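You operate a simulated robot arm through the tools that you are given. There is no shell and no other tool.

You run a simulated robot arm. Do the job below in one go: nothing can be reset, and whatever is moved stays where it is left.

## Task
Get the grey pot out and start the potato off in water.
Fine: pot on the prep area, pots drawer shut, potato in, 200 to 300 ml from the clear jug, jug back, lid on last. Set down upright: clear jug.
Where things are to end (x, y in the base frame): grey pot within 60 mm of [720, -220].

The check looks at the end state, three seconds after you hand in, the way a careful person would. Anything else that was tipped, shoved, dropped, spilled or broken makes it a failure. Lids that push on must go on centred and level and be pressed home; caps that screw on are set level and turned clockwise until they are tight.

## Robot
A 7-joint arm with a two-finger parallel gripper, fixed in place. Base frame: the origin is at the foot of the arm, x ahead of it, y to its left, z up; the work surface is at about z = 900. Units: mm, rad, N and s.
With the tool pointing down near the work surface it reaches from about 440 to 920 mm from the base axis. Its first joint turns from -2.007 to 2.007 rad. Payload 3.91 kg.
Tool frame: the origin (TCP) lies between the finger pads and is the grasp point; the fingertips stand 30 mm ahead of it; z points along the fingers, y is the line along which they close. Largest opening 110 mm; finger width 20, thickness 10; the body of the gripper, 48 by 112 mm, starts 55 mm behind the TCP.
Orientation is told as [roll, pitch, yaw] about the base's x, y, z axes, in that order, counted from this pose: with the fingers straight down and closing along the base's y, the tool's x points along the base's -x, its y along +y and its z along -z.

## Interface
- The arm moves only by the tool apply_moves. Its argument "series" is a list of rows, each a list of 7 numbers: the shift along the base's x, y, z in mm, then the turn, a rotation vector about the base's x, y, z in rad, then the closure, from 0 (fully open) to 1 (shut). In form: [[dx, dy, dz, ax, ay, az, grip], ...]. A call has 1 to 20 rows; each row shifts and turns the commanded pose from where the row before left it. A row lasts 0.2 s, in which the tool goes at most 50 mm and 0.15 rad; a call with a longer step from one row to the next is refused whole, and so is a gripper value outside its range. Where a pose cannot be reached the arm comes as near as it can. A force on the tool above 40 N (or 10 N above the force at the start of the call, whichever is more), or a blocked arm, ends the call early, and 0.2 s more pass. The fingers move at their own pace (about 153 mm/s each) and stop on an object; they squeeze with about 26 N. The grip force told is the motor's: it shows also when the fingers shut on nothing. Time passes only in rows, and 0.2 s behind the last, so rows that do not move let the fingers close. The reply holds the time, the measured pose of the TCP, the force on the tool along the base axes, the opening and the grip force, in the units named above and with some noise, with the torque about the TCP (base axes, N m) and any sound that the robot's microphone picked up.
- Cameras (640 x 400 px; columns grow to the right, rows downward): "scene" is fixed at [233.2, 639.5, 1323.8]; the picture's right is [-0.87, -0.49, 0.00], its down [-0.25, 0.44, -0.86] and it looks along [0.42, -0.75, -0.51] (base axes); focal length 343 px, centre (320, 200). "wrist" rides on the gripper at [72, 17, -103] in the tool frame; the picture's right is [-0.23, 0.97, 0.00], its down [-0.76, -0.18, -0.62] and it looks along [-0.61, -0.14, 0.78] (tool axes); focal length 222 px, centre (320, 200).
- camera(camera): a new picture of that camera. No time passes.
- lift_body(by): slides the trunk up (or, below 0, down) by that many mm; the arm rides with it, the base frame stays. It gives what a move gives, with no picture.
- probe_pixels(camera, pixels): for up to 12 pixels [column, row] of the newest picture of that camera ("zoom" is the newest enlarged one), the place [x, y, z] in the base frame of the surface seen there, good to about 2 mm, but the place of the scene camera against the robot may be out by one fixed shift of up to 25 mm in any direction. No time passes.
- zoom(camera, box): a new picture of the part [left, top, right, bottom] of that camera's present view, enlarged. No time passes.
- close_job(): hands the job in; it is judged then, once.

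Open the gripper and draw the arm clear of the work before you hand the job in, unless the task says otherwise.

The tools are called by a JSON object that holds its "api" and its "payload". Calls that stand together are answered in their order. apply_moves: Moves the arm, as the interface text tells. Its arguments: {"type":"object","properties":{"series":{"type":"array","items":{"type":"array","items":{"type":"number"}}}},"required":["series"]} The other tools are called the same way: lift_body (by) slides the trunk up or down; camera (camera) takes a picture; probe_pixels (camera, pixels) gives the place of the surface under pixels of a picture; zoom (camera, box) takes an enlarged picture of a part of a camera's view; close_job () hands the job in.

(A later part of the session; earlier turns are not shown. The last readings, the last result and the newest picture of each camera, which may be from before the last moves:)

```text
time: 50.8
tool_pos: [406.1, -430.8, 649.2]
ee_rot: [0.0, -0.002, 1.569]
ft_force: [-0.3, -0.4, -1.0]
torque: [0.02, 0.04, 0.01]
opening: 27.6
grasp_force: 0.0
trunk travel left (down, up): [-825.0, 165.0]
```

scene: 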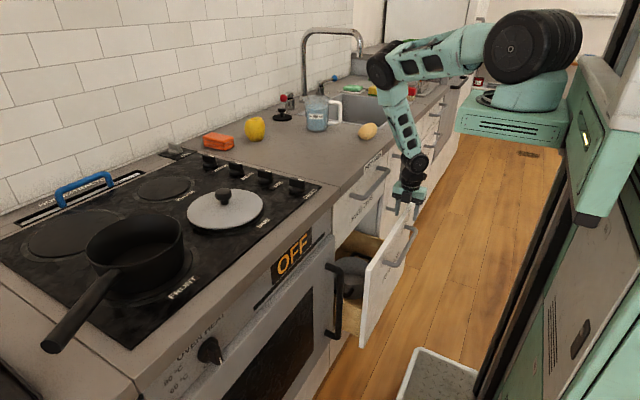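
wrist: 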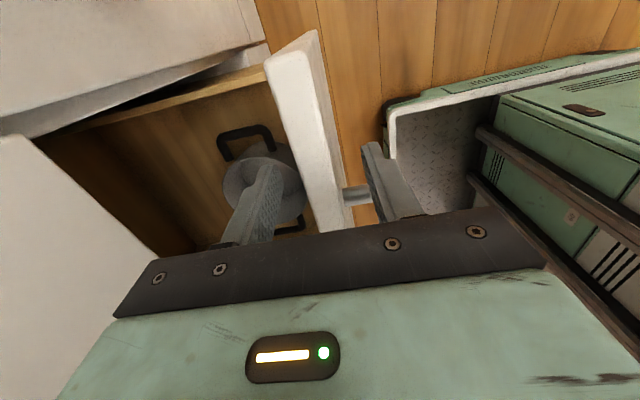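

It moves freely with almost no force. I'll continue with bigger steps.

{"api": "apply_moves", "payload": {"series": [[-8, 0, 0, 0, 0, 0, 0.75], [-12, 0, 0, 0, 0, 0, 0.75], [-12, 0, 0, 0, 0, 0, 0.75], [-12, 0, 0, 0, 0, 0, 0.75], [-12, 0, 0, 0, 0, 0, 0.75], [-12, 0, 0, 0, 0, 0, 0.75], [-12, 0, 0, 0, 0, 0, 0.75], [-12, 0, 0, 0, 0, 0, 0.75]]}}

{"api": "camera", "payload": {"camera": "wrist"}}

{"api": "camera", "payload": {"camera": "scene"}}

```text
time: 52.6
tool_pos: [314.6, -428.1, 649.0]
ee_rot: [-0.001, 0.0, 1.567]
ft_force: [-0.7, 0.0, -0.2]
torque: [-0.01, -0.01, -0.01]
opening: 27.3
grasp_force: 0.1
trunk travel left (down, up): [-825.0, 165.0]
```

```text
taken
```

wrist: 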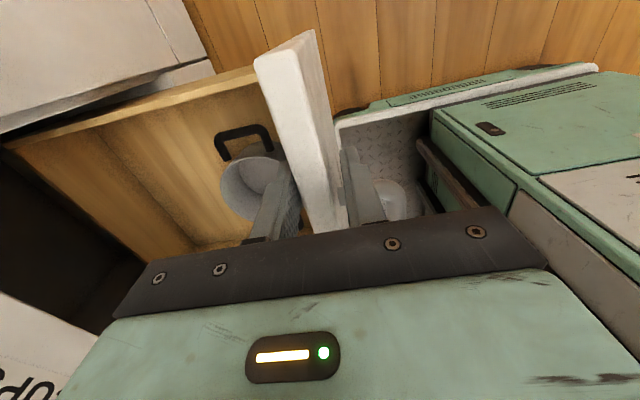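

```text
taken
```

scene: 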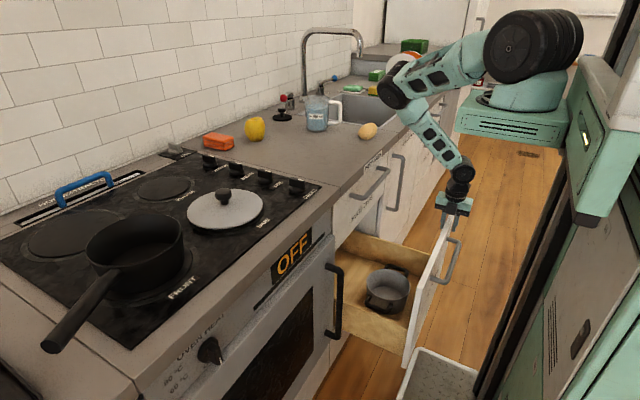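

The drawer is now about 270 mm open and the pot is fully visible at scene (388,290). I'll probe the pot, and the tray in front of the panel for clearance.

{"api": "zoom", "payload": {"camera": "scene", "box": [330, 220, 490, 380]}}

{"api": "probe_pixels", "payload": {"camera": "wrist", "pixels": [[345, 125], [440, 105], [245, 135], [225, 190], [250, 215], [245, 185], [225, 170], [275, 160], [290, 60], [310, 100], [345, 160], [395, 100]]}}

{"api": "probe_pixels", "payload": {"camera": "scene", "pixels": [[418, 348], [470, 365], [406, 284], [367, 290], [386, 270], [386, 308], [395, 268], [375, 306], [386, 284], [430, 260], [415, 350], [345, 240]]}}

```text
2.50 times, centred on (410, 300) of scene
```

zoom: 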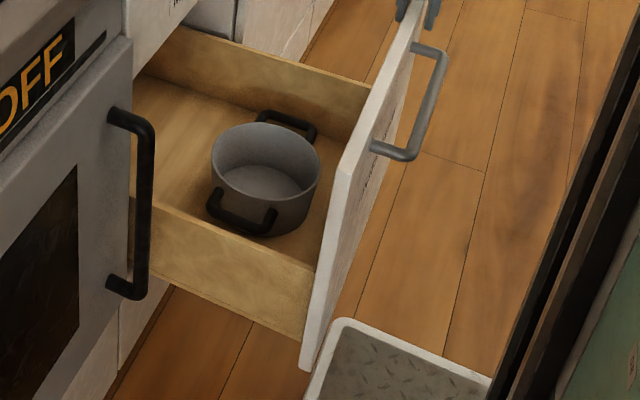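

```text
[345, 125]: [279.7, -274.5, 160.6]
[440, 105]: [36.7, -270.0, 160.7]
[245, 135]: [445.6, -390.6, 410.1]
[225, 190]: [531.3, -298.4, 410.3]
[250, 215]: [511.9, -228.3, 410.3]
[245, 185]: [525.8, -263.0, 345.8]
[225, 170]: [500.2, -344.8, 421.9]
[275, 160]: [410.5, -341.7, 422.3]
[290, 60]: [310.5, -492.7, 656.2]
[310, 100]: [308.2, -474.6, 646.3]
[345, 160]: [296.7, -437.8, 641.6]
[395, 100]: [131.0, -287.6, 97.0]
```

```text
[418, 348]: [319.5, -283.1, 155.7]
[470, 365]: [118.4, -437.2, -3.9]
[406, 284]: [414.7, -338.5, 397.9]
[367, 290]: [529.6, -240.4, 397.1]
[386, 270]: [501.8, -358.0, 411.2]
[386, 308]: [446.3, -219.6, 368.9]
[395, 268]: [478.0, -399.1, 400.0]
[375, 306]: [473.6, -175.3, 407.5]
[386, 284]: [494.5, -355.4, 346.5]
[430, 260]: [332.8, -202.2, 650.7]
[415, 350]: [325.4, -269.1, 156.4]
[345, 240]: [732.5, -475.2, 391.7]
```

The pot centre works out at about (455,-282), rim radius 78, rim z 422, handles on the ±y sides. I'll open the drawer 40 mm more for room, then rise off the panel.

{"api": "apply_moves", "payload": {"series": [[-8, 0, 0, 0, 0, 0, 0.75], [-10, 0, 0, 0, 0, 0, 0.75], [-10, 0, 0, 0, 0, 0, 0.75], [-8, 0, 0, 0, 0, 0, 0.75], [-4, 0, 0, 0, 0, 0, 0.75], [0, 0, 0, 0, 0, 0, 0.6], [4, 0, 0, 0, 0, 0, 0.6], [0, 0, 30, 0, 0, 0, 0.6], [0, 0, 40, 0, 0, 0, 0.5], [0, 0, 40, 0, 0, 0, 0.3], [0, 0, 40, 0, 0, 0, 0.3]]}}

{"api": "camera", "payload": {"camera": "scene"}}

{"api": "camera", "payload": {"camera": "wrist"}}

```text
time: 55.0
tool_pos: [280.0, -429.4, 798.8]
ee_rot: [-0.002, 0.0, 1.569]
ft_force: [-0.9, -0.9, 0.1]
torque: [0.01, 0.0, 0.02]
opening: 77.0
grasp_force: 0.0
trunk travel left (down, up): [-825.0, 165.0]
```

```text
taken
```

scene: 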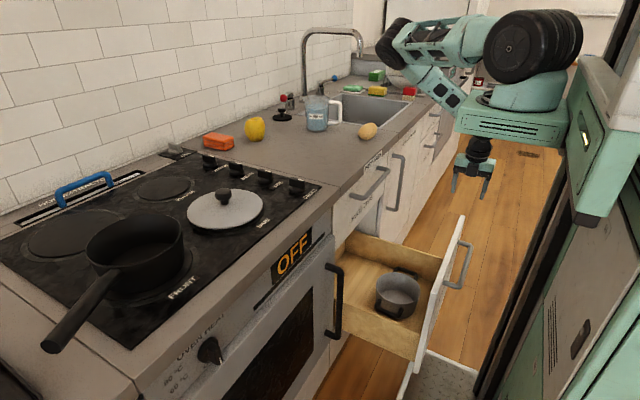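

```text
taken
```

wrist: 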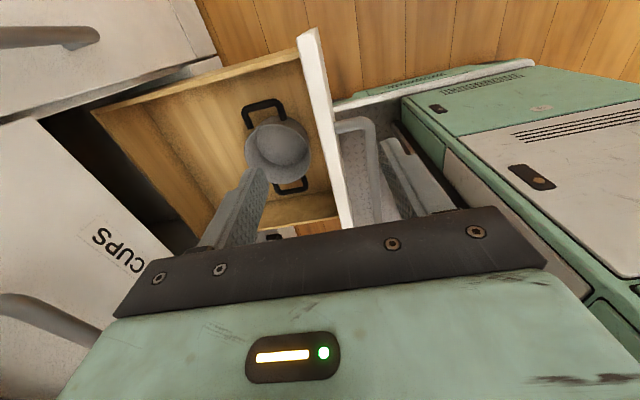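

The pot sits clear in the open drawer. I'll enlarge it in the wrist view and probe the rim.

{"api": "zoom", "payload": {"camera": "wrist", "box": [200, 60, 360, 220]}}

```text
2.50 times, centred on (280, 140) of wrist
```

zoom: 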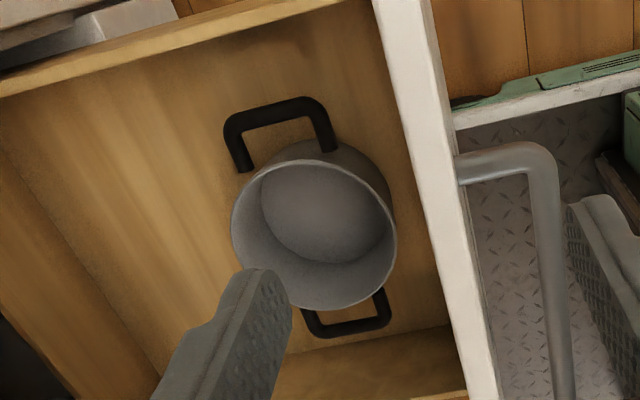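

{"api": "probe_pixels", "payload": {"camera": "zoom", "pixels": [[312, 163], [236, 230], [391, 212], [395, 245], [340, 305], [290, 295], [370, 180], [265, 117], [320, 125], [232, 140], [345, 330], [386, 305]]}}

{"api": "probe_pixels", "payload": {"camera": "wrist", "pixels": [[300, 40], [320, 90], [335, 150], [200, 110], [270, 225], [305, 220], [165, 80]]}}

```text
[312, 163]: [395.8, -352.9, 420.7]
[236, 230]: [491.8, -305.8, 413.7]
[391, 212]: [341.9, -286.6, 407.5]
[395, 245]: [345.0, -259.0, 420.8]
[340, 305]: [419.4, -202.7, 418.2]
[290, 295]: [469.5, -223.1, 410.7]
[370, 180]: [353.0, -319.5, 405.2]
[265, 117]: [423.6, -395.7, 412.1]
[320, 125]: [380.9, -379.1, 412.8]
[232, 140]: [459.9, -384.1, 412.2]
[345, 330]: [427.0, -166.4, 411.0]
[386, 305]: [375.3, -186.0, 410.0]
```

```text
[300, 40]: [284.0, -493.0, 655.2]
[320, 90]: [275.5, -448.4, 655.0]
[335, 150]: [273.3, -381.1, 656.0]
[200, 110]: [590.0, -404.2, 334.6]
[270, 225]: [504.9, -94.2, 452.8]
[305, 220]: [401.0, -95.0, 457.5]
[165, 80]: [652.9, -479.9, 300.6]
```

Pot centre is (417,-280), rim z 421, and the handles span x 380–460. I'll grip the rim wall at the near-right quarter, around (357,-330), clear of handle and panel, so I'll move above it and turn the fingers to close radially.

{"api": "apply_moves", "payload": {"series": [[15, 20, 0, 0, 0, 0, 0.3], [15, 20, 0, 0, 0, 0.1, 0.3], [15, 20, 0, 0, 0, 0.1, 0.3], [15, 20, 0, 0, 0, 0.1, 0.3], [17, 20, 0, 0, 0, 0.1, 0.3], [0, 0, 0, 0, 0, 0.1, 0.3], [0, 0, 0, 0, 0, 0.1, 0.3], [0, 0, 0, 0, 0, 0.1, 0.3], [0, 0, 0, 0, 0, 0, 0.3]]}}

{"api": "camera", "payload": {"camera": "scene"}}

{"api": "camera", "payload": {"camera": "wrist"}}

```text
time: 57.0
tool_pos: [356.4, -329.1, 799.4]
ee_rot: [0.0, 0.0, 2.269]
ft_force: [0.2, -0.3, 0.0]
torque: [0.0, 0.02, -0.01]
opening: 77.2
grasp_force: 0.1
trunk travel left (down, up): [-825.0, 165.0]
```

```text
taken
```

scene: 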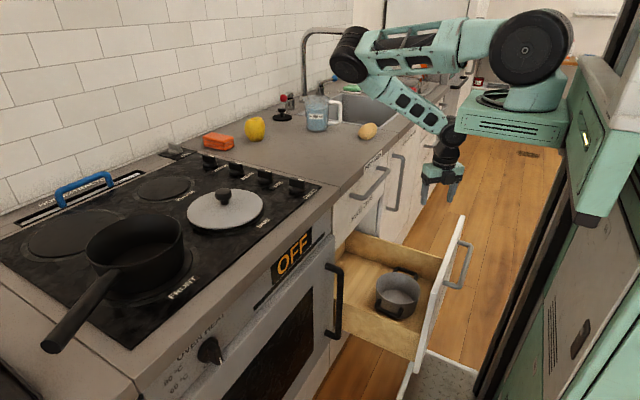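

```text
taken
```

wrist: 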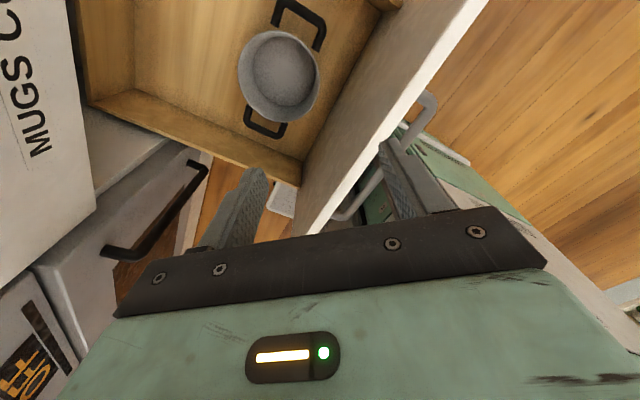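

That pose is fine. The elbow is still well forward and high, so I'll descend in stages and watch it.

{"api": "apply_moves", "payload": {"series": [[0, 0, -30, 0, 0, 0, 0.3], [0, 0, -30, 0, 0, 0, 0.3], [0, 0, -30, 0, 0, 0, 0.3], [0, 0, -30, 0, 0, 0, 0.3], [0, 0, -30, 0, 0, 0, 0.3], [0, 0, -30, 0, 0, 0, 0.3], [0, 0, 0, 0, 0, 0, 0.3]]}}

{"api": "camera", "payload": {"camera": "scene"}}

```text
time: 58.6
tool_pos: [356.9, -327.4, 621.4]
ee_rot: [-0.002, -0.001, 2.269]
ft_force: [0.8, 0.8, -0.7]
torque: [-0.02, 0.01, 0.0]
opening: 77.2
grasp_force: 0.1
trunk travel left (down, up): [-825.0, 165.0]
```

```text
taken
```

scene: 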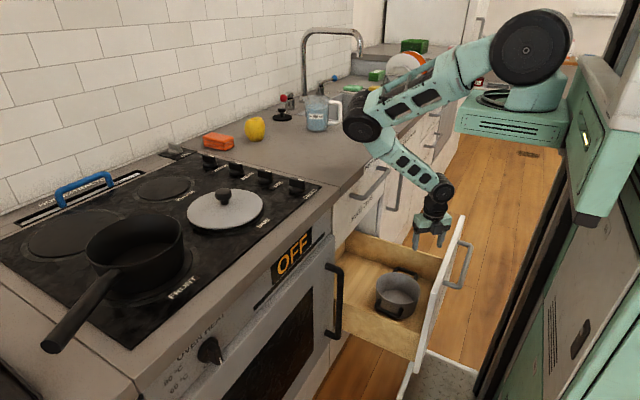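

{"api": "probe_pixels", "payload": {"camera": "scene", "pixels": [[360, 122], [345, 120], [362, 140], [440, 190], [525, 50], [395, 155], [425, 90]]}}

{"api": "apply_moves", "payload": {"series": [[0, 0, -20, 0, 0, 0, 0.3], [0, 0, -20, 0, 0, 0, 0.3], [0, 0, -20, 0, 0, 0, 0.3], [0, 0, 0, 0, 0, 0, 0.3]]}}

{"api": "camera", "payload": {"camera": "scene"}}

```text
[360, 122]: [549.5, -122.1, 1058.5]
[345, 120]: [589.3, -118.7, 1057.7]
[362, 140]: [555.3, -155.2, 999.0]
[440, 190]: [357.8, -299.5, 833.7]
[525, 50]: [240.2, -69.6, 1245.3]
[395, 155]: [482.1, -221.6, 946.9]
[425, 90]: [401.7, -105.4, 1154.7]
```

```text
time: 59.8
tool_pos: [434.5, -335.0, 580.4]
ee_rot: [-0.082, 0.083, 2.267]
ft_force: [-0.4, -0.6, -0.2]
torque: [-0.01, 0.0, 0.05]
opening: 77.0
grasp_force: 0.1
trunk travel left (down, up): [-825.0, 165.0]
stopped in row 4: the arm was blocked; the commanded pose is now the measured one
```

```text
taken
```

scene: 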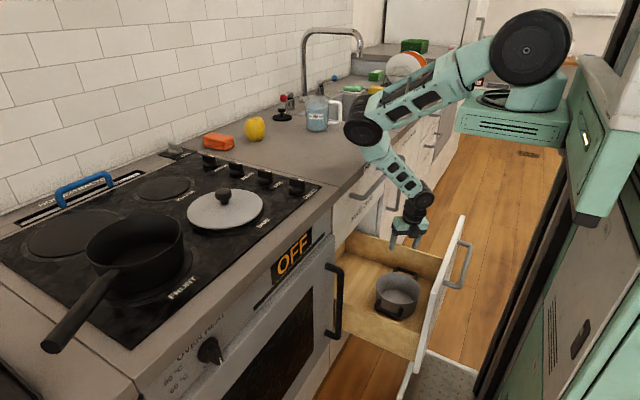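

The upper arm is resting on the robot's own base plate, and the elbow is swung towards the counter because I came from the front. I'll re-pose by rising, stretching the arm out to the right along the aisle, then folding back in over the drawer from that side so the elbow stays over the aisle.

{"api": "apply_moves", "payload": {"series": [[0, 0, 30, 0.004, 0.04, 0, 0.3], [0, 0, 40, 0.004, 0.04, 0, 0.3], [0, 0, 40, 0.003, 0.036, 0, 0.3], [-10, 0, 40, 0, 0, 0, 0.3], [-20, 0, 40, 0, 0, 0, 0.3], [-20, -30, 20, 0, 0, 0, 0.3], [-20, -40, 0, 0, 0, 0, 0.3], [-20, -40, 0, 0, 0, 0, 0.3], [-20, -40, 0, 0, 0, 0, 0.3], [-15, -45, 0, 0, 0, 0, 0.3], [-15, -45, 0, 0, 0, 0, 0.3], [-15, -45, 0, 0, 0, 0, 0.3], [-15, -45, 0, 0, 0, 0, 0.3], [-15, -45, 0, 0, 0, 0, 0.3], [-10, -45, 0, 0, 0, 0, 0.3], [-10, -45, 0, 0, 0, 0, 0.3]]}}

{"api": "camera", "payload": {"camera": "scene"}}

```text
time: 63.2
tool_pos: [225.8, -793.3, 787.5]
ee_rot: [0.005, -0.01, 2.272]
ft_force: [1.8, 0.8, -0.9]
torque: [-0.07, 0.15, 0.03]
opening: 77.3
grasp_force: 0.0
out of reach, approached as far as the arm can: row 16
trunk travel left (down, up): [-825.0, 165.0]
```

```text
taken
```

scene: 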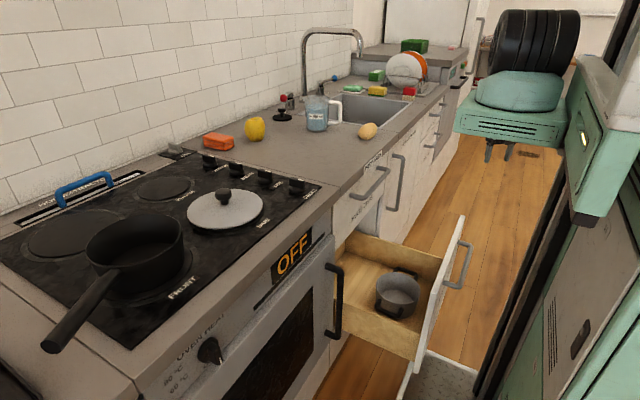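

The arm is now stretched down the aisle. I'll fold it back in towards the pot at the same height.

{"api": "apply_moves", "payload": {"series": [[11, 38, 0, 0, 0, 0, 0.3], [11, 38, 0, 0, 0, 0, 0.3], [11, 38, 0, 0, 0, 0, 0.3], [11, 38, 0, 0, 0, 0, 0.3], [11, 38, 0, 0, 0, 0, 0.3], [11, 38, 0, 0, 0, 0, 0.3], [11, 38, 0, 0, 0, 0, 0.3], [11, 38, 0, 0, 0, 0, 0.3], [11, 38, 0, 0, 0, 0, 0.3], [11, 38, 0, 0, 0, 0, 0.3], [11, 38, 0, 0, 0, 0, 0.3], [10, 45, 0, 0, 0, 0, 0.3], [0, 0, 0, 0, 0, 0, 0.3]]}}

{"api": "camera", "payload": {"camera": "scene"}}

```text
time: 66.0
tool_pos: [355.3, -327.6, 789.5]
ee_rot: [0.006, -0.008, 2.271]
ft_force: [0.0, 0.6, -0.4]
torque: [-0.01, -0.02, -0.02]
opening: 76.9
grasp_force: 0.0
trunk travel left (down, up): [-825.0, 165.0]
```

```text
taken
```

scene: 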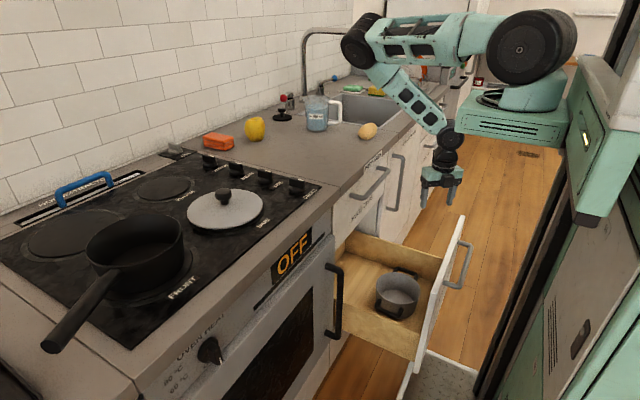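

The elbow came back to scene (360,40). I'll probe where it really is.

{"api": "probe_pixels", "payload": {"camera": "scene", "pixels": [[358, 42], [345, 42], [400, 88], [445, 150], [520, 48], [420, 40]]}}

```text
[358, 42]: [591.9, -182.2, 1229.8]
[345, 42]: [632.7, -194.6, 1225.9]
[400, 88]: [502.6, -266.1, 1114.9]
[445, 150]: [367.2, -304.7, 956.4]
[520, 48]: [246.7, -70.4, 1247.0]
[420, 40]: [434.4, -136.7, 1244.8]
```

I suspect the +2.27 yaw makes the solver swing the elbow towards the counter. The gripper is symmetric, so I'll turn it half a turn the other way (yaw -0.87), which should let the elbow move over the aisle.

{"api": "apply_moves", "payload": {"series": [[0, 0, 0, 0, 0, -0.15, 0.3], [0, 0, 0, 0, 0, -0.15, 0.3], [0, 0, 0, 0, 0, -0.15, 0.3], [0, 0, 0, 0, 0, -0.15, 0.3], [0, 0, 0, 0, 0, -0.15, 0.3], [0, 0, 0, 0, 0, -0.15, 0.3], [0, 0, 0, 0, 0, -0.15, 0.3], [0, 0, 0, 0, 0, -0.15, 0.3], [0, 0, 0, 0, 0, -0.15, 0.3], [0, 0, 0, 0, 0, -0.15, 0.3], [0, 0, 0, 0, 0, -0.15, 0.3], [0, 0, 0, 0, 0, -0.15, 0.3], [0, 0, 0, 0, 0, -0.15, 0.3], [0, 0, 0, 0, 0, -0.15, 0.3], [0, 0, 0, 0, 0, -0.15, 0.3], [0, 0, 0, 0, 0, -0.15, 0.3], [0, 0, 0, 0, 0, -0.15, 0.3], [0, 0, 0, 0, 0, -0.15, 0.3], [0, 0, 0, 0, 0, -0.15, 0.3], [0, 0, 0, 0, 0, -0.15, 0.3]]}}

{"api": "apply_moves", "payload": {"series": [[0, 0, 0, 0, 0, -0.14, 0.3], [0, 0, 0, 0, 0, 0, 0.3], [0, 0, 0, 0, 0, 0, 0.3]]}}

{"api": "camera", "payload": {"camera": "scene"}}

{"api": "camera", "payload": {"camera": "wrist"}}

```text
time: 70.2
tool_pos: [355.9, -329.6, 790.0]
ee_rot: [0.005, -0.007, -0.73]
ft_force: [0.0, -0.2, 0.1]
torque: [0.0, 0.01, -0.01]
opening: 77.0
grasp_force: 0.0
trunk travel left (down, up): [-825.0, 165.0]
```

```text
time: 71.0
tool_pos: [354.6, -330.9, 789.3]
ee_rot: [0.004, -0.009, -0.869]
ft_force: [-1.1, -0.4, 0.2]
torque: [0.01, 0.01, -0.03]
opening: 77.0
grasp_force: 0.0
trunk travel left (down, up): [-825.0, 165.0]
```

```text
taken
```

scene: 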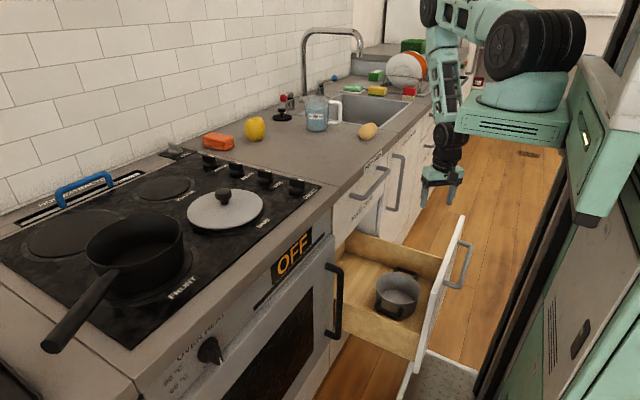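

```text
taken
```

wrist: 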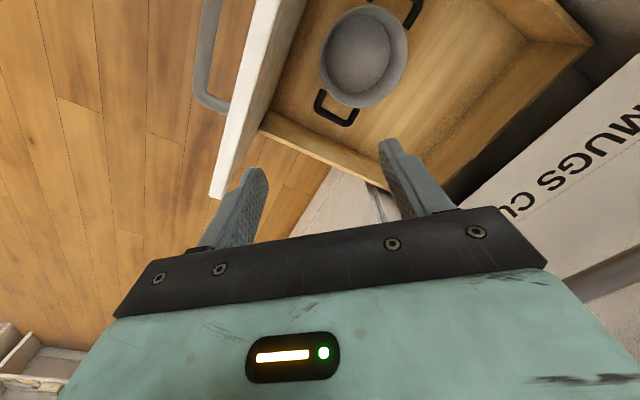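

That worked: the elbow is now over the aisle. I'll descend partway with the arm and check.

{"api": "apply_moves", "payload": {"series": [[0, 0, -30, 0, 0, 0, 0.3], [0, 0, -30, 0, 0, 0, 0.3], [0, 0, -30, 0, 0, 0, 0.3], [0, 0, -30, 0, 0, 0, 0.3], [0, 0, 0, 0, 0, 0, 0.3]]}}

{"api": "camera", "payload": {"camera": "scene"}}

{"api": "camera", "payload": {"camera": "wrist"}}

```text
time: 72.2
tool_pos: [355.1, -331.5, 669.8]
ee_rot: [0.006, -0.006, -0.867]
ft_force: [-0.4, 0.0, -0.6]
torque: [-0.02, 0.02, 0.03]
opening: 76.9
grasp_force: 0.1
trunk travel left (down, up): [-825.0, 165.0]
```

```text
taken
```

scene: 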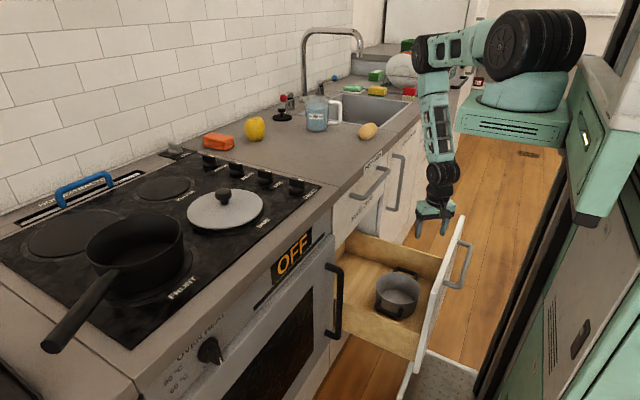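

```text
taken
```

wrist: 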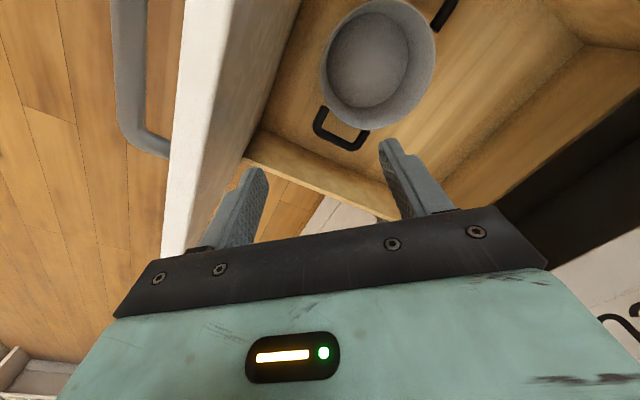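

The forearm hangs vertically and clear. I'll lower the trunk 190 mm so the tips hover above the rim and check alignment.

{"api": "lift_body", "payload": {"by": -190}}

{"api": "apply_moves", "payload": {"series": [[4, 4, 0, -0.002, 0.008, 0, 0.3], [0, 0, 0, 0, 0, 0, 0.3]]}}

{"api": "camera", "payload": {"camera": "wrist"}}

{"api": "camera", "payload": {"camera": "scene"}}

{"api": "zoom", "payload": {"camera": "scene", "box": [340, 150, 500, 350]}}

```text
time: 74.3
tool_pos: [355.3, -331.0, 479.7]
ee_rot: [0.006, -0.006, -0.869]
ft_force: [0.5, -0.8, 0.5]
torque: [0.0, 0.01, 0.03]
opening: 77.1
grasp_force: 0.0
trunk travel left (down, up): [-635.0, 355.0]
```

```text
time: 74.9
tool_pos: [359.9, -326.2, 479.9]
ee_rot: [0.0, -0.003, -0.869]
ft_force: [0.8, 0.5, 0.9]
torque: [0.01, 0.02, 0.01]
opening: 77.0
grasp_force: 0.1
trunk travel left (down, up): [-635.0, 355.0]
```

```text
taken
```

wrist: 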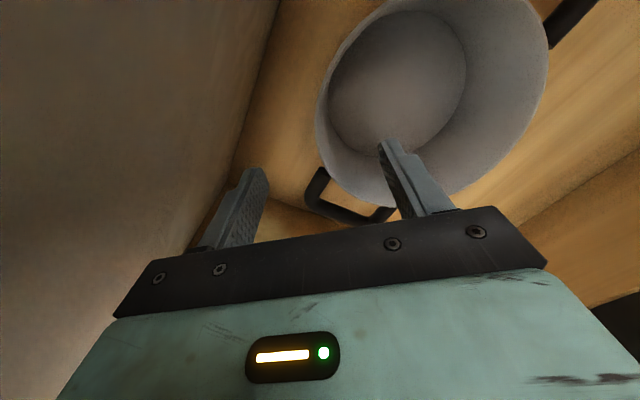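

```text
taken
```

scene: 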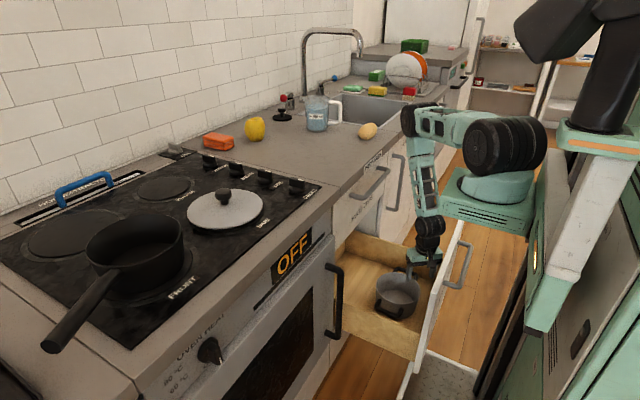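

```text
2.00 times, centred on (420, 250) of scene
```

zoom: 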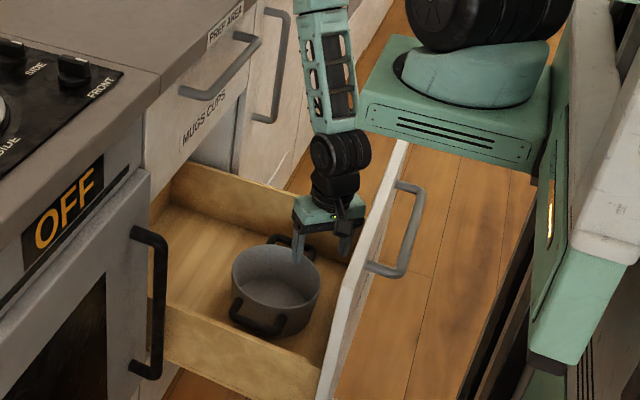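

The rim lies midway between the fingers (column 320), with the right finger over the pot's inside and the handle clear. I'll descend so the tips go deep on the wall.

{"api": "apply_moves", "payload": {"series": [[0, 0, -25, 0, 0, 0, 0.3], [0, 0, -25, 0, 0, 0, 0.3], [0, 0, -20, 0, 0, 0, 0.3], [0, 0, -15, 0, 0, 0, 0.3], [0, 0, -9, 0, 0, 0, 0.3], [0, 0, 0, 0, 0, 0, 0.3]]}}

{"api": "camera", "payload": {"camera": "wrist"}}

{"api": "zoom", "payload": {"camera": "scene", "box": [340, 80, 540, 330]}}

```text
time: 76.3
tool_pos: [358.1, -328.7, 385.9]
ee_rot: [0.0, -0.004, -0.869]
ft_force: [-0.5, 0.4, -0.2]
torque: [0.02, -0.03, 0.0]
opening: 77.1
grasp_force: 0.0
trunk travel left (down, up): [-635.0, 355.0]
```

```text
taken
```

wrist: 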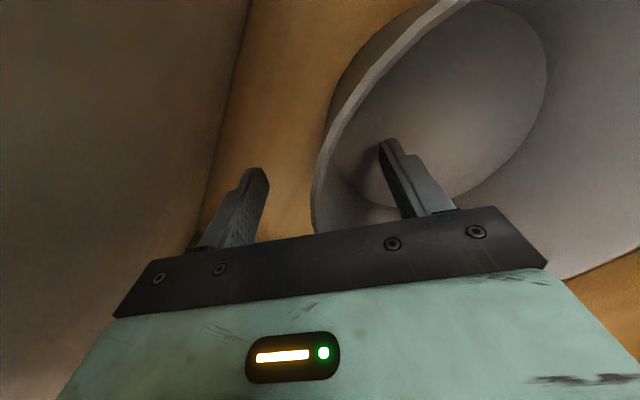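

```text
1.60 times, centred on (440, 205) of scene
```

zoom: 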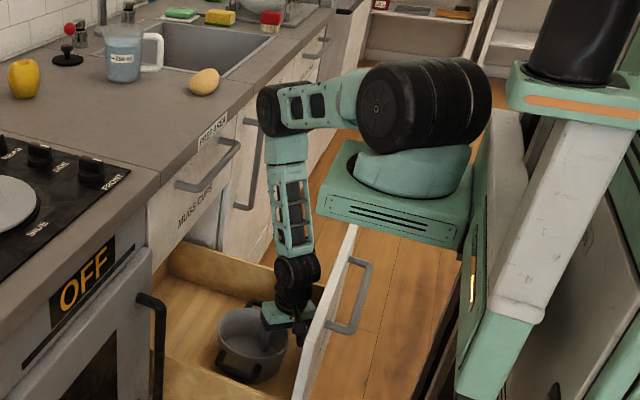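

The wall is centred between the fingers. I'll close on it.

{"api": "apply_moves", "payload": {"series": [[0, 0, 0, 0, 0, 0, 0.6], [0, 0, 0, 0, 0, 0, 0.8], [0, 0, 0, 0, 0, 0, 1], [0, 0, 0, 0, 0, 0, 1], [0, 0, 0, 0, 0, 0, 1], [0, 0, 0, 0, 0, 0, 1]]}}

{"api": "camera", "payload": {"camera": "wrist"}}

```text
time: 77.7
tool_pos: [359.5, -327.8, 387.8]
ee_rot: [0.0, -0.004, -0.869]
ft_force: [1.4, -5.3, 11.8]
torque: [1.38, -1.13, -0.5]
opening: 12.3
grasp_force: 26.1
trunk travel left (down, up): [-635.0, 355.0]
```

```text
taken
```

wrist: 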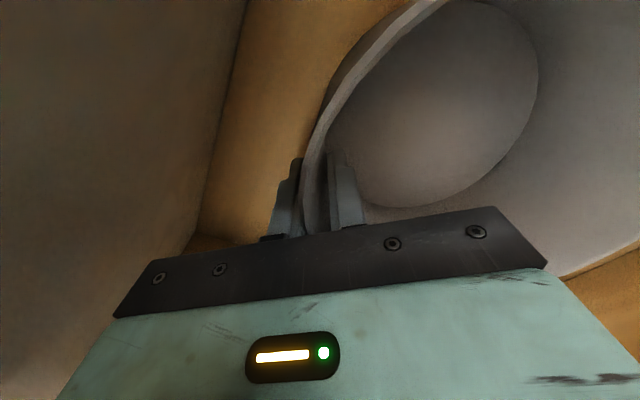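

The wall is held (12 mm opening). I'll lift a little and check the weight and tilt.

{"api": "apply_moves", "payload": {"series": [[0, 0, 5, 0, 0, 0, 1], [0, 0, 8, 0, 0, 0, 1], [0, 0, 10, 0, 0, 0, 1], [0, 0, 10, 0, 0, 0, 1], [0, 0, 0, 0, 0, 0, 1]]}}

{"api": "camera", "payload": {"camera": "scene"}}

{"api": "zoom", "payload": {"camera": "scene", "box": [340, 200, 480, 340]}}

{"api": "camera", "payload": {"camera": "wrist"}}

```text
time: 78.9
tool_pos: [358.9, -327.7, 420.2]
ee_rot: [-0.002, -0.004, -0.866]
ft_force: [0.1, 0.8, -4.3]
torque: [-0.26, 0.23, 0.0]
opening: 6.0
grasp_force: 26.3
trunk travel left (down, up): [-635.0, 355.0]
```

```text
taken
```

scene: 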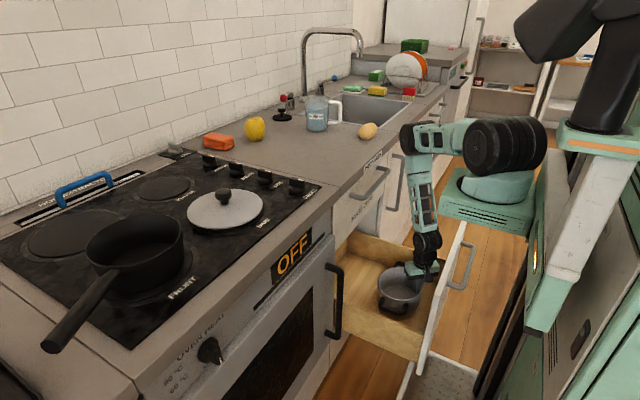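

```text
2.86 times, centred on (410, 270) of scene
```

zoom: 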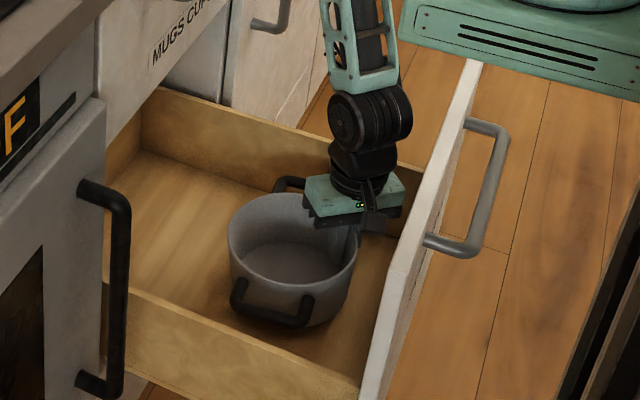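

```text
taken
```

wrist: 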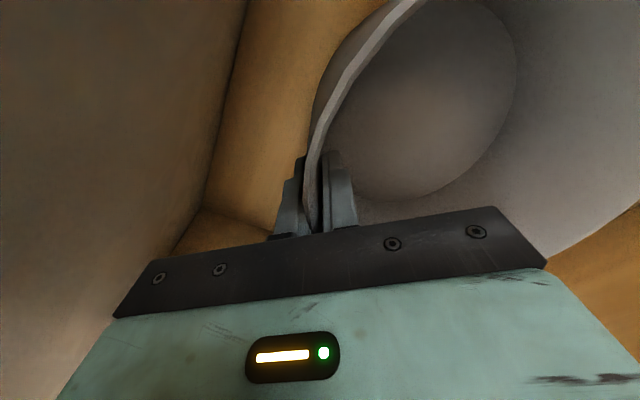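

The pot hangs level with about 4.3 N of weight. I'll check elbow clearance, then raise the trunk.

{"api": "probe_pixels", "payload": {"camera": "scene", "pixels": [[405, 135], [410, 150], [425, 170], [425, 240], [400, 270], [372, 165]]}}

{"api": "lift_body", "payload": {"by": 150}}

{"api": "zoom", "payload": {"camera": "scene", "box": [300, 50, 500, 300]}}

```text
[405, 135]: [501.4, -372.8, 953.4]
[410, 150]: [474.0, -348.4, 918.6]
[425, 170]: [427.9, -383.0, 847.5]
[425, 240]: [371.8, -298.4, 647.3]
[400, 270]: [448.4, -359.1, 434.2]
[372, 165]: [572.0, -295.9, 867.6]
```

```text
time: 80.7
tool_pos: [359.3, -327.8, 569.2]
ee_rot: [-0.003, -0.002, -0.869]
ft_force: [-0.5, 0.2, -5.2]
torque: [-0.22, 0.25, 0.0]
opening: 6.1
grasp_force: 25.9
trunk travel left (down, up): [-785.0, 205.0]
```

```text
1.60 times, centred on (400, 175) of scene
```

zoom: 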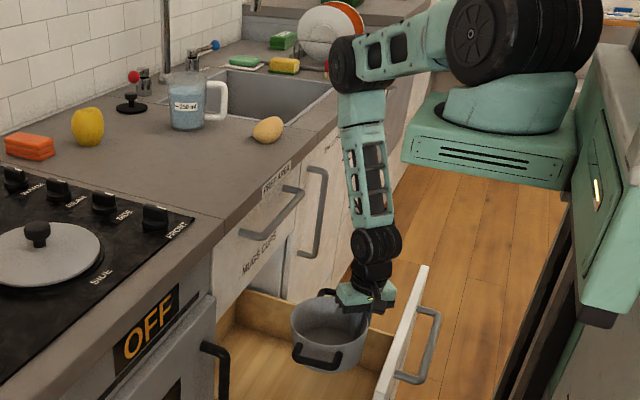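

Lifting steadily; the pot is level. I'll raise the trunk by another 200 mm.

{"api": "lift_body", "payload": {"by": 200}}

{"api": "apply_moves", "payload": {"series": [[0, 0, 15, 0, 0, 0, 1], [0, 0, 25, 0, 0, 0, 1], [0, 0, 30, 0, 0, 0, 1], [0, 0, 30, 0, 0, 0, 1], [0, 0, 30, 0, 0, 0, 1], [0, 0, 30, 0, 0, 0, 1], [0, 0, 30, 0, 0, 0, 1], [0, 0, 30, 0, 0, 0, 1], [0, 0, 15, 0, 0, 0, 1], [0, 0, 0, 0, 0, 0, 1]]}}

{"api": "camera", "payload": {"camera": "scene"}}

```text
time: 82.8
tool_pos: [358.8, -327.1, 768.8]
ee_rot: [0.0, -0.004, -0.869]
ft_force: [0.0, 0.1, -4.1]
torque: [-0.26, 0.21, -0.01]
opening: 6.1
grasp_force: 26.1
trunk travel left (down, up): [-985.0, 5.0]
```

```text
time: 85.0
tool_pos: [361.1, -327.5, 1005.1]
ee_rot: [-0.001, -0.004, -0.871]
ft_force: [-0.3, 0.0, -3.8]
torque: [-0.25, 0.28, -0.01]
opening: 6.2
grasp_force: 25.5
trunk travel left (down, up): [-985.0, 5.0]
```

```text
taken
```

scene: 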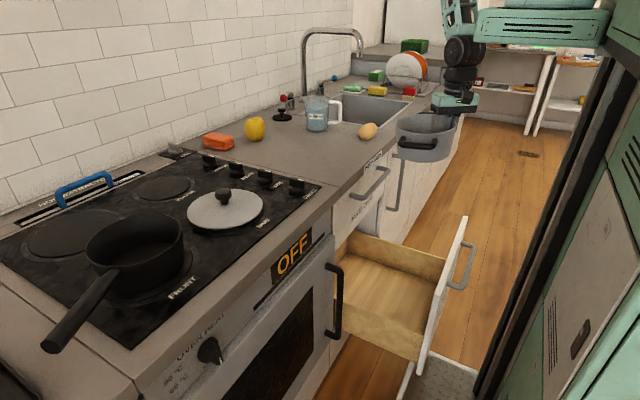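

The pot is up and level. I'll carry it over the prep area to TCP (661,-269) so its centre lands at about (720,-220).

{"api": "apply_moves", "payload": {"series": [[15, 3, 0, 0, 0, 0, 1], [30, 6, 0, 0, 0, 0, 1], [30, 6, 0, 0, 0, 0, 1], [30, 6, 0, 0, 0, 0, 1], [30, 6, 0, 0, 0, 0, 1], [30, 6, 0, 0, 0, 0, 1], [30, 6, 0, 0, 0, 0, 1], [30, 6, 0, 0, 0, 0, 1], [30, 6, 0, 0, 0, 0, 1], [30, 6, 0, 0, 0, 0, 1], [15, 2, 0, 0, 0, 0, 1], [0, 0, 0, 0, 0, 0, 1]]}}

{"api": "camera", "payload": {"camera": "scene"}}

{"api": "camera", "payload": {"camera": "wrist"}}

```text
time: 87.6
tool_pos: [660.8, -268.1, 1005.2]
ee_rot: [-0.003, -0.004, -0.869]
ft_force: [-0.2, -0.5, -5.8]
torque: [-0.21, 0.29, -0.01]
opening: 6.0
grasp_force: 26.2
trunk travel left (down, up): [-985.0, 5.0]
```

```text
taken
```

scene: 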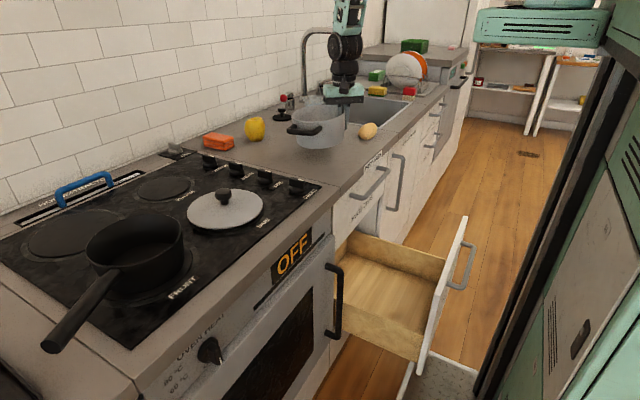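

```text
taken
```

wrist: 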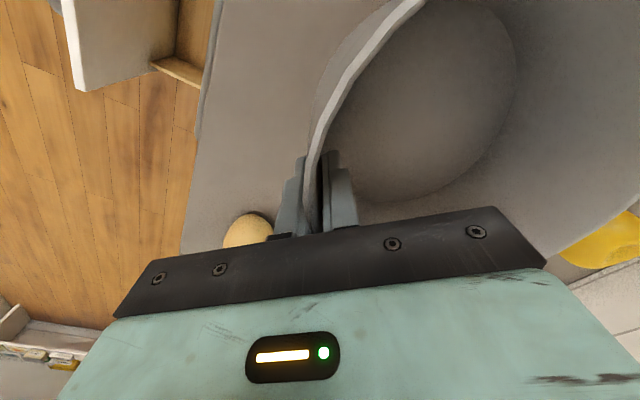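

The pot hovers above the prep area. Before setting down, I'll probe the neighbours (yellow fruit, sponge, jug, knob).

{"api": "probe_pixels", "payload": {"camera": "scene", "pixels": [[254, 128], [254, 140], [218, 141], [282, 118], [270, 180], [300, 165], [340, 165], [312, 118], [369, 132], [293, 130], [318, 130], [222, 195]]}}

{"api": "probe_pixels", "payload": {"camera": "wrist", "pixels": [[600, 245], [245, 230], [390, 20], [330, 110], [250, 100], [430, 100]]}}

```text
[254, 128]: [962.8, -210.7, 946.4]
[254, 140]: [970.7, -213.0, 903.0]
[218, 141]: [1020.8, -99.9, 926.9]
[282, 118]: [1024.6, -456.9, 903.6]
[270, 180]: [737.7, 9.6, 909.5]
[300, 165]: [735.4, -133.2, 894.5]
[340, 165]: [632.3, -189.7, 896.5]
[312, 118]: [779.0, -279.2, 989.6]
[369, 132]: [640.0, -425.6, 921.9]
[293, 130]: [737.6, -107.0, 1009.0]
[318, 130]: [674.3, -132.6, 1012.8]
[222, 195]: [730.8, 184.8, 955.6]
```

```text
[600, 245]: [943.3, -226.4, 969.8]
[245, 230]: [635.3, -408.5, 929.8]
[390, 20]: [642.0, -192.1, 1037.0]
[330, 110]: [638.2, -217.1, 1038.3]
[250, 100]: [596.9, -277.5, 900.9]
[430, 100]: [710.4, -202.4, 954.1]
```

Neighbours are well clear. I'll lower the pot about 50 mm, slowing down for contact.

{"api": "apply_moves", "payload": {"series": [[0, 0, -15, 0, 0, 0, 1], [0, 0, -15, 0, 0, 0, 1], [0, 0, -10, 0, 0, 0, 1], [0, 0, -5, 0, 0, 0, 1], [0, 0, -3, 0, 0, 0, 1], [0, 0, 0, 0, 0, 0, 1]]}}

{"api": "zoom", "payload": {"camera": "scene", "box": [240, 80, 400, 200]}}

```text
time: 89.0
tool_pos: [658.5, -267.9, 957.8]
ee_rot: [-0.003, -0.008, -0.867]
ft_force: [-3.3, -5.3, 11.3]
torque: [1.36, -1.11, -0.06]
opening: 8.4
grasp_force: 25.5
trunk travel left (down, up): [-985.0, 5.0]
```

```text
3.33 times, centred on (320, 140) of scene
```

zoom: 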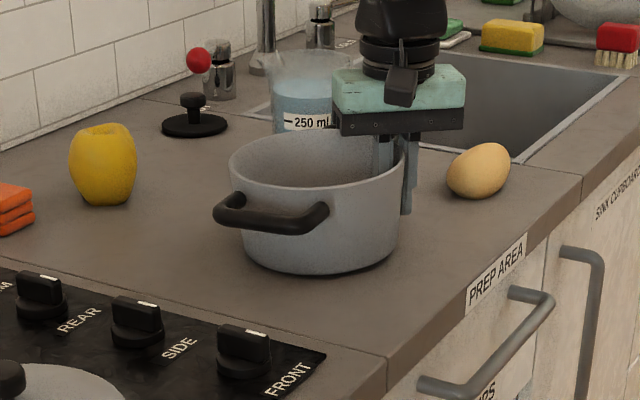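

The pot has touched down (11 N up, so contact). I'll open the fingers and rise clear.

{"api": "apply_moves", "payload": {"series": [[0, 0, 0, 0, 0, 0, 0.85], [0, 0, 0, 0, 0, 0, 0.6], [0, 0, 0, 0, 0, 0, 0.3], [0, 0, 10, 0, 0, 0, 0.3], [0, 0, 30, 0, 0, 0, 0.3], [0, 0, 40, 0, 0, 0, 0.3], [0, 0, 40, 0, 0, 0, 0.3], [0, 0, 30, 0, 0, 0, 0.3], [0, 0, 0, 0, 0, 0, 0.3]]}}

{"api": "camera", "payload": {"camera": "scene"}}

{"api": "camera", "payload": {"camera": "wrist"}}

```text
time: 91.0
tool_pos: [660.7, -268.7, 1107.9]
ee_rot: [-0.002, -0.004, -0.867]
ft_force: [-0.4, -0.4, -0.6]
torque: [-0.02, -0.03, 0.0]
opening: 77.2
grasp_force: 0.0
trunk travel left (down, up): [-985.0, 5.0]
```

```text
taken
```

scene: 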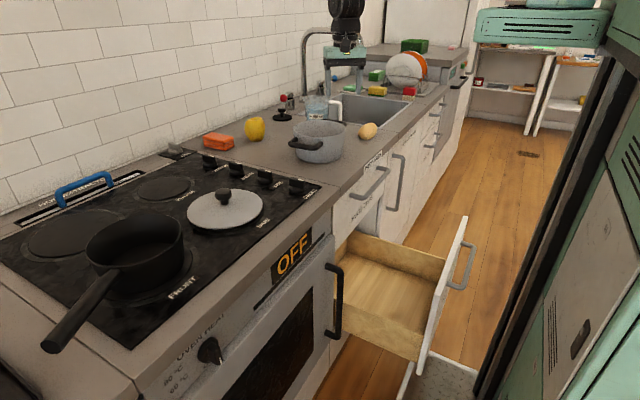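

```text
taken
```

wrist: 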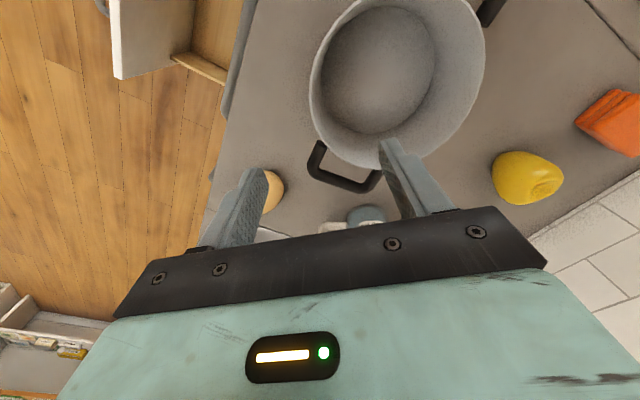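

The pot stands well on the prep area. Next I'll shut the drawer: draw the arm back over the aisle, keeping this yaw, then tilt 45 degrees so I can push the panel beside the handle at y about -440.

{"api": "probe_pixels", "payload": {"camera": "wrist", "pixels": [[312, 100], [345, 148], [480, 60], [330, 30], [375, 90], [265, 195], [365, 220], [335, 225], [528, 178]]}}

{"api": "apply_moves", "payload": {"series": [[-40, -17, 0, 0, 0, 0, 0.6], [-40, -17, 0, 0, 0, 0, 1], [-40, -17, 0, 0, 0, 0, 1], [-40, -17, 0, 0, 0, 0, 1], [-40, -17, 0, 0, 0, 0, 1], [-40, -17, 0, 0, 0, 0, 1], [-40, -17, 0, 0, 0, 0, 1], [-40, -17, 0, 0, 0, 0, 1], [-40, -17, 0, 0, 0, 0, 1], [-30, -17, 0, 0, 0, 0, 1], [0, 0, 0, 0, -0.1, 0, 1], [0, 0, 0, 0, -0.14, 0, 1], [0, 0, 0, 0, -0.14, 0, 1], [0, 0, 0, 0, -0.14, 0, 1], [0, 0, 0, 0, -0.14, 0, 1], [0, 0, 0, 0, -0.125, 0, 1], [0, 0, 0, 0, 0, 0, 1]]}}

{"api": "camera", "payload": {"camera": "scene"}}

```text
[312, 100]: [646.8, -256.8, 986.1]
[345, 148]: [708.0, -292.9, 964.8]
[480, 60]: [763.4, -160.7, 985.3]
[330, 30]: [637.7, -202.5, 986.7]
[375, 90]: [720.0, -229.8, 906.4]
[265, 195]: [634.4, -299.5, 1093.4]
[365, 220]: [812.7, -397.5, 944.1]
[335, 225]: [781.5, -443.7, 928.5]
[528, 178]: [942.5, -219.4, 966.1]
```

```text
time: 94.6
tool_pos: [268.5, -442.4, 1106.5]
ee_rot: [0.538, -0.442, -1.002]
ft_force: [-0.2, -0.6, -0.6]
torque: [0.03, 0.03, 0.04]
opening: 0.0
grasp_force: 26.3
out of reach, approached as far as the arm can: row 13, 14
trunk travel left (down, up): [-985.0, 5.0]
```

```text
taken
```

scene: 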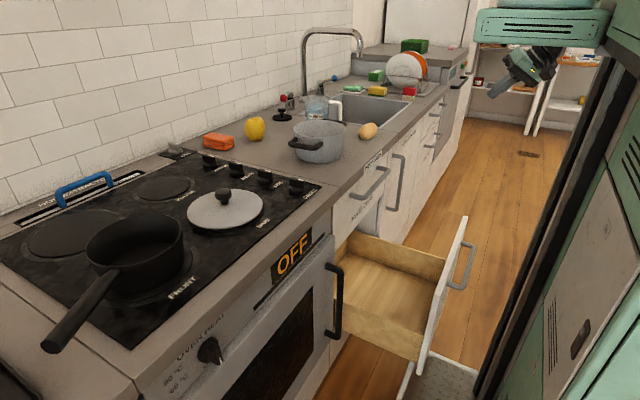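

The pot centre is (712,-218), good. The tool is now directly above the panel, so I'll move it back to x 200 before going down, then lower the trunk.

{"api": "apply_moves", "payload": {"series": [[-20, 0, 0, 0, 0, 0, 1], [-20, 0, 0, 0, 0, 0, 1], [-20, 0, 0, 0, 0, 0, 1], [-12, 0, 0, 0, 0, 0, 1], [0, 0, -30, 0, 0, 0, 1], [0, 0, -40, 0, 0, 0, 1], [0, 0, -40, 0, 0, 0, 1], [0, 0, -40, 0, 0, 0, 1], [0, 0, -40, 0, 0, 0, 1], [0, 0, 0, 0, 0, 0, 1]]}}

{"api": "camera", "payload": {"camera": "scene"}}

```text
time: 96.8
tool_pos: [198.3, -444.7, 915.0]
ee_rot: [0.536, -0.442, -1.001]
ft_force: [-0.4, -0.5, 0.3]
torque: [-0.01, 0.02, 0.03]
opening: 0.1
grasp_force: 26.2
trunk travel left (down, up): [-985.0, 5.0]
```

```text
taken
```

scene: 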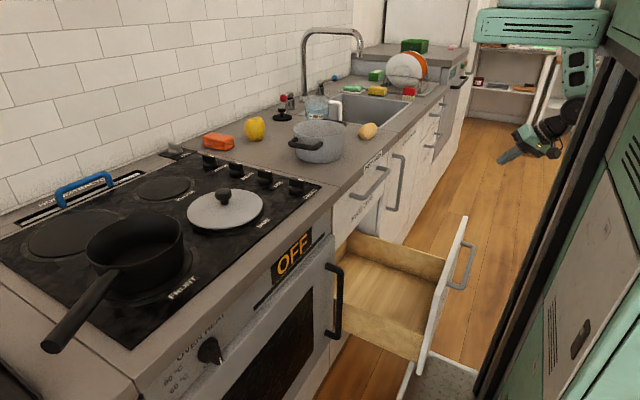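

Clear. I'll lower the trunk 315 mm so the fingertips come level with the upper part of the panel.

{"api": "lift_body", "payload": {"by": -315}}

{"api": "camera", "payload": {"camera": "scene"}}

{"api": "camera", "payload": {"camera": "wrist"}}

```text
time: 99.9
tool_pos: [198.6, -442.9, 600.1]
ee_rot: [0.536, -0.441, -1.004]
ft_force: [1.3, -0.1, 0.1]
torque: [-0.01, 0.0, 0.02]
opening: 0.0
grasp_force: 25.7
trunk travel left (down, up): [-670.0, 320.0]
```

```text
taken
```

scene: 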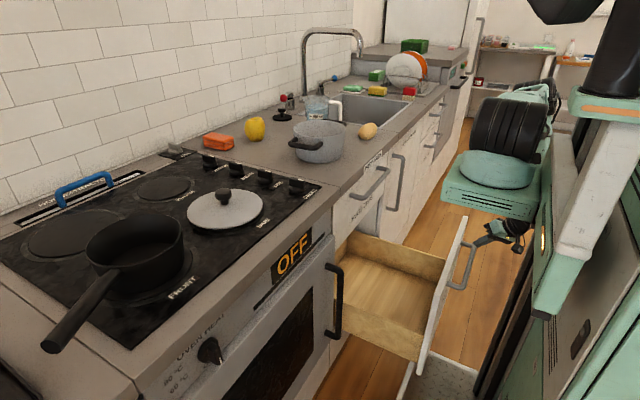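

```text
taken
```

wrist: 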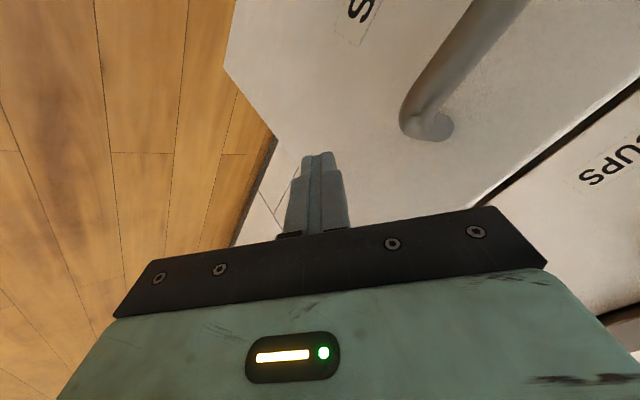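

The closed fingertips point at the panel just right of the handle's end. I'll push in +x steadily.

{"api": "apply_moves", "payload": {"series": [[15, 0, 0, 0, 0, 0, 1], [12, 0, 0, 0, 0, 0, 1], [8, 0, 0, 0, 0, 0, 1], [8, 0, 0, 0, 0, 0, 1], [8, 0, 0, 0, 0, 0, 1], [10, 0, 0, 0, 0, 0, 1], [10, 0, 0, 0, 0, 0, 1], [10, 0, 0, 0, 0, 0, 1], [10, 0, 0, 0, 0, 0, 1], [10, 0, 0, 0, 0, 0, 1], [10, 0, 0, 0, 0, 0, 1], [10, 0, 0, 0, 0, 0, 1]]}}

{"api": "camera", "payload": {"camera": "scene"}}

```text
time: 102.5
tool_pos: [320.4, -444.0, 599.3]
ee_rot: [0.537, -0.441, -1.003]
ft_force: [-0.1, 0.1, -0.3]
torque: [-0.02, -0.02, 0.0]
opening: 0.0
grasp_force: 25.8
trunk travel left (down, up): [-670.0, 320.0]
```

```text
taken
```

scene: 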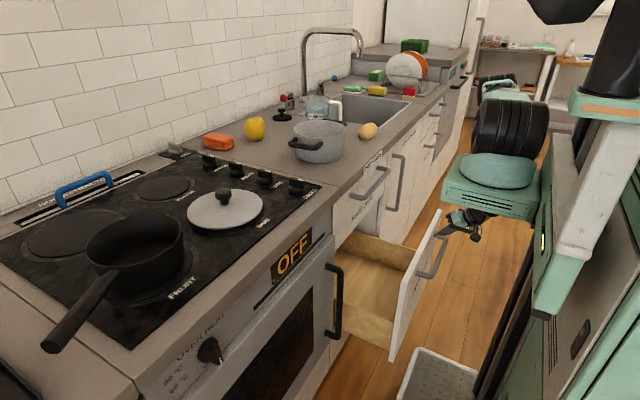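

The drawer is closing smoothly. I'll carry on.

{"api": "apply_moves", "payload": {"series": [[8, 0, 0, 0, 0, 0, 1], [12, 0, 0, 0, 0, 0, 1], [12, 0, 0, 0, 0, 0, 1], [12, 0, 0, 0, 0, 0, 1], [12, 0, 0, 0, 0, 0, 1], [12, 0, 0, 0, 0, 0, 1], [12, 0, 0, 0, 0, 0, 1], [12, 0, 0, 0, 0, 0, 1], [12, 0, 0, 0, 0, 0, 1], [12, 0, 0, 0, 0, 0, 1], [12, 0, 0, 0, 0, 0, 1], [12, 0, 0, 0, 0, 0, 1], [12, 0, 0, 0, 0, 0, 1], [12, 0, 0, 0, 0, 0, 1], [8, 0, 0, 0, 0, 0, 1]]}}

{"api": "camera", "payload": {"camera": "scene"}}

{"api": "camera", "payload": {"camera": "wrist"}}

```text
time: 105.7
tool_pos: [492.8, -442.8, 601.0]
ee_rot: [0.538, -0.442, -1.002]
ft_force: [1.1, 0.0, 0.4]
torque: [-0.01, -0.01, -0.01]
opening: 0.0
grasp_force: 25.7
trunk travel left (down, up): [-670.0, 320.0]
```

```text
taken
```

scene: 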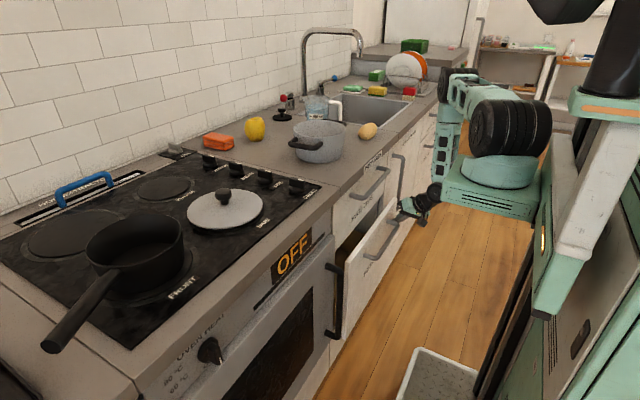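

```text
taken
```

wrist: 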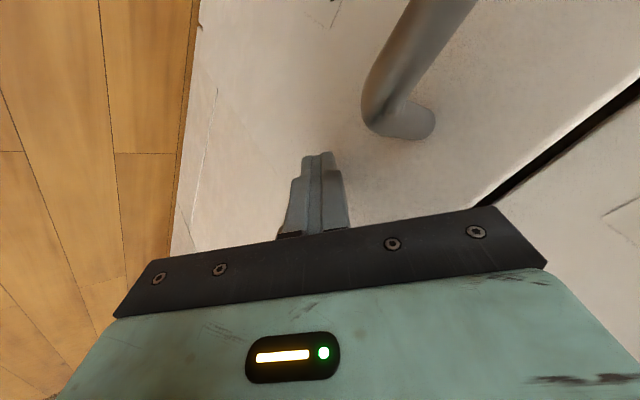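

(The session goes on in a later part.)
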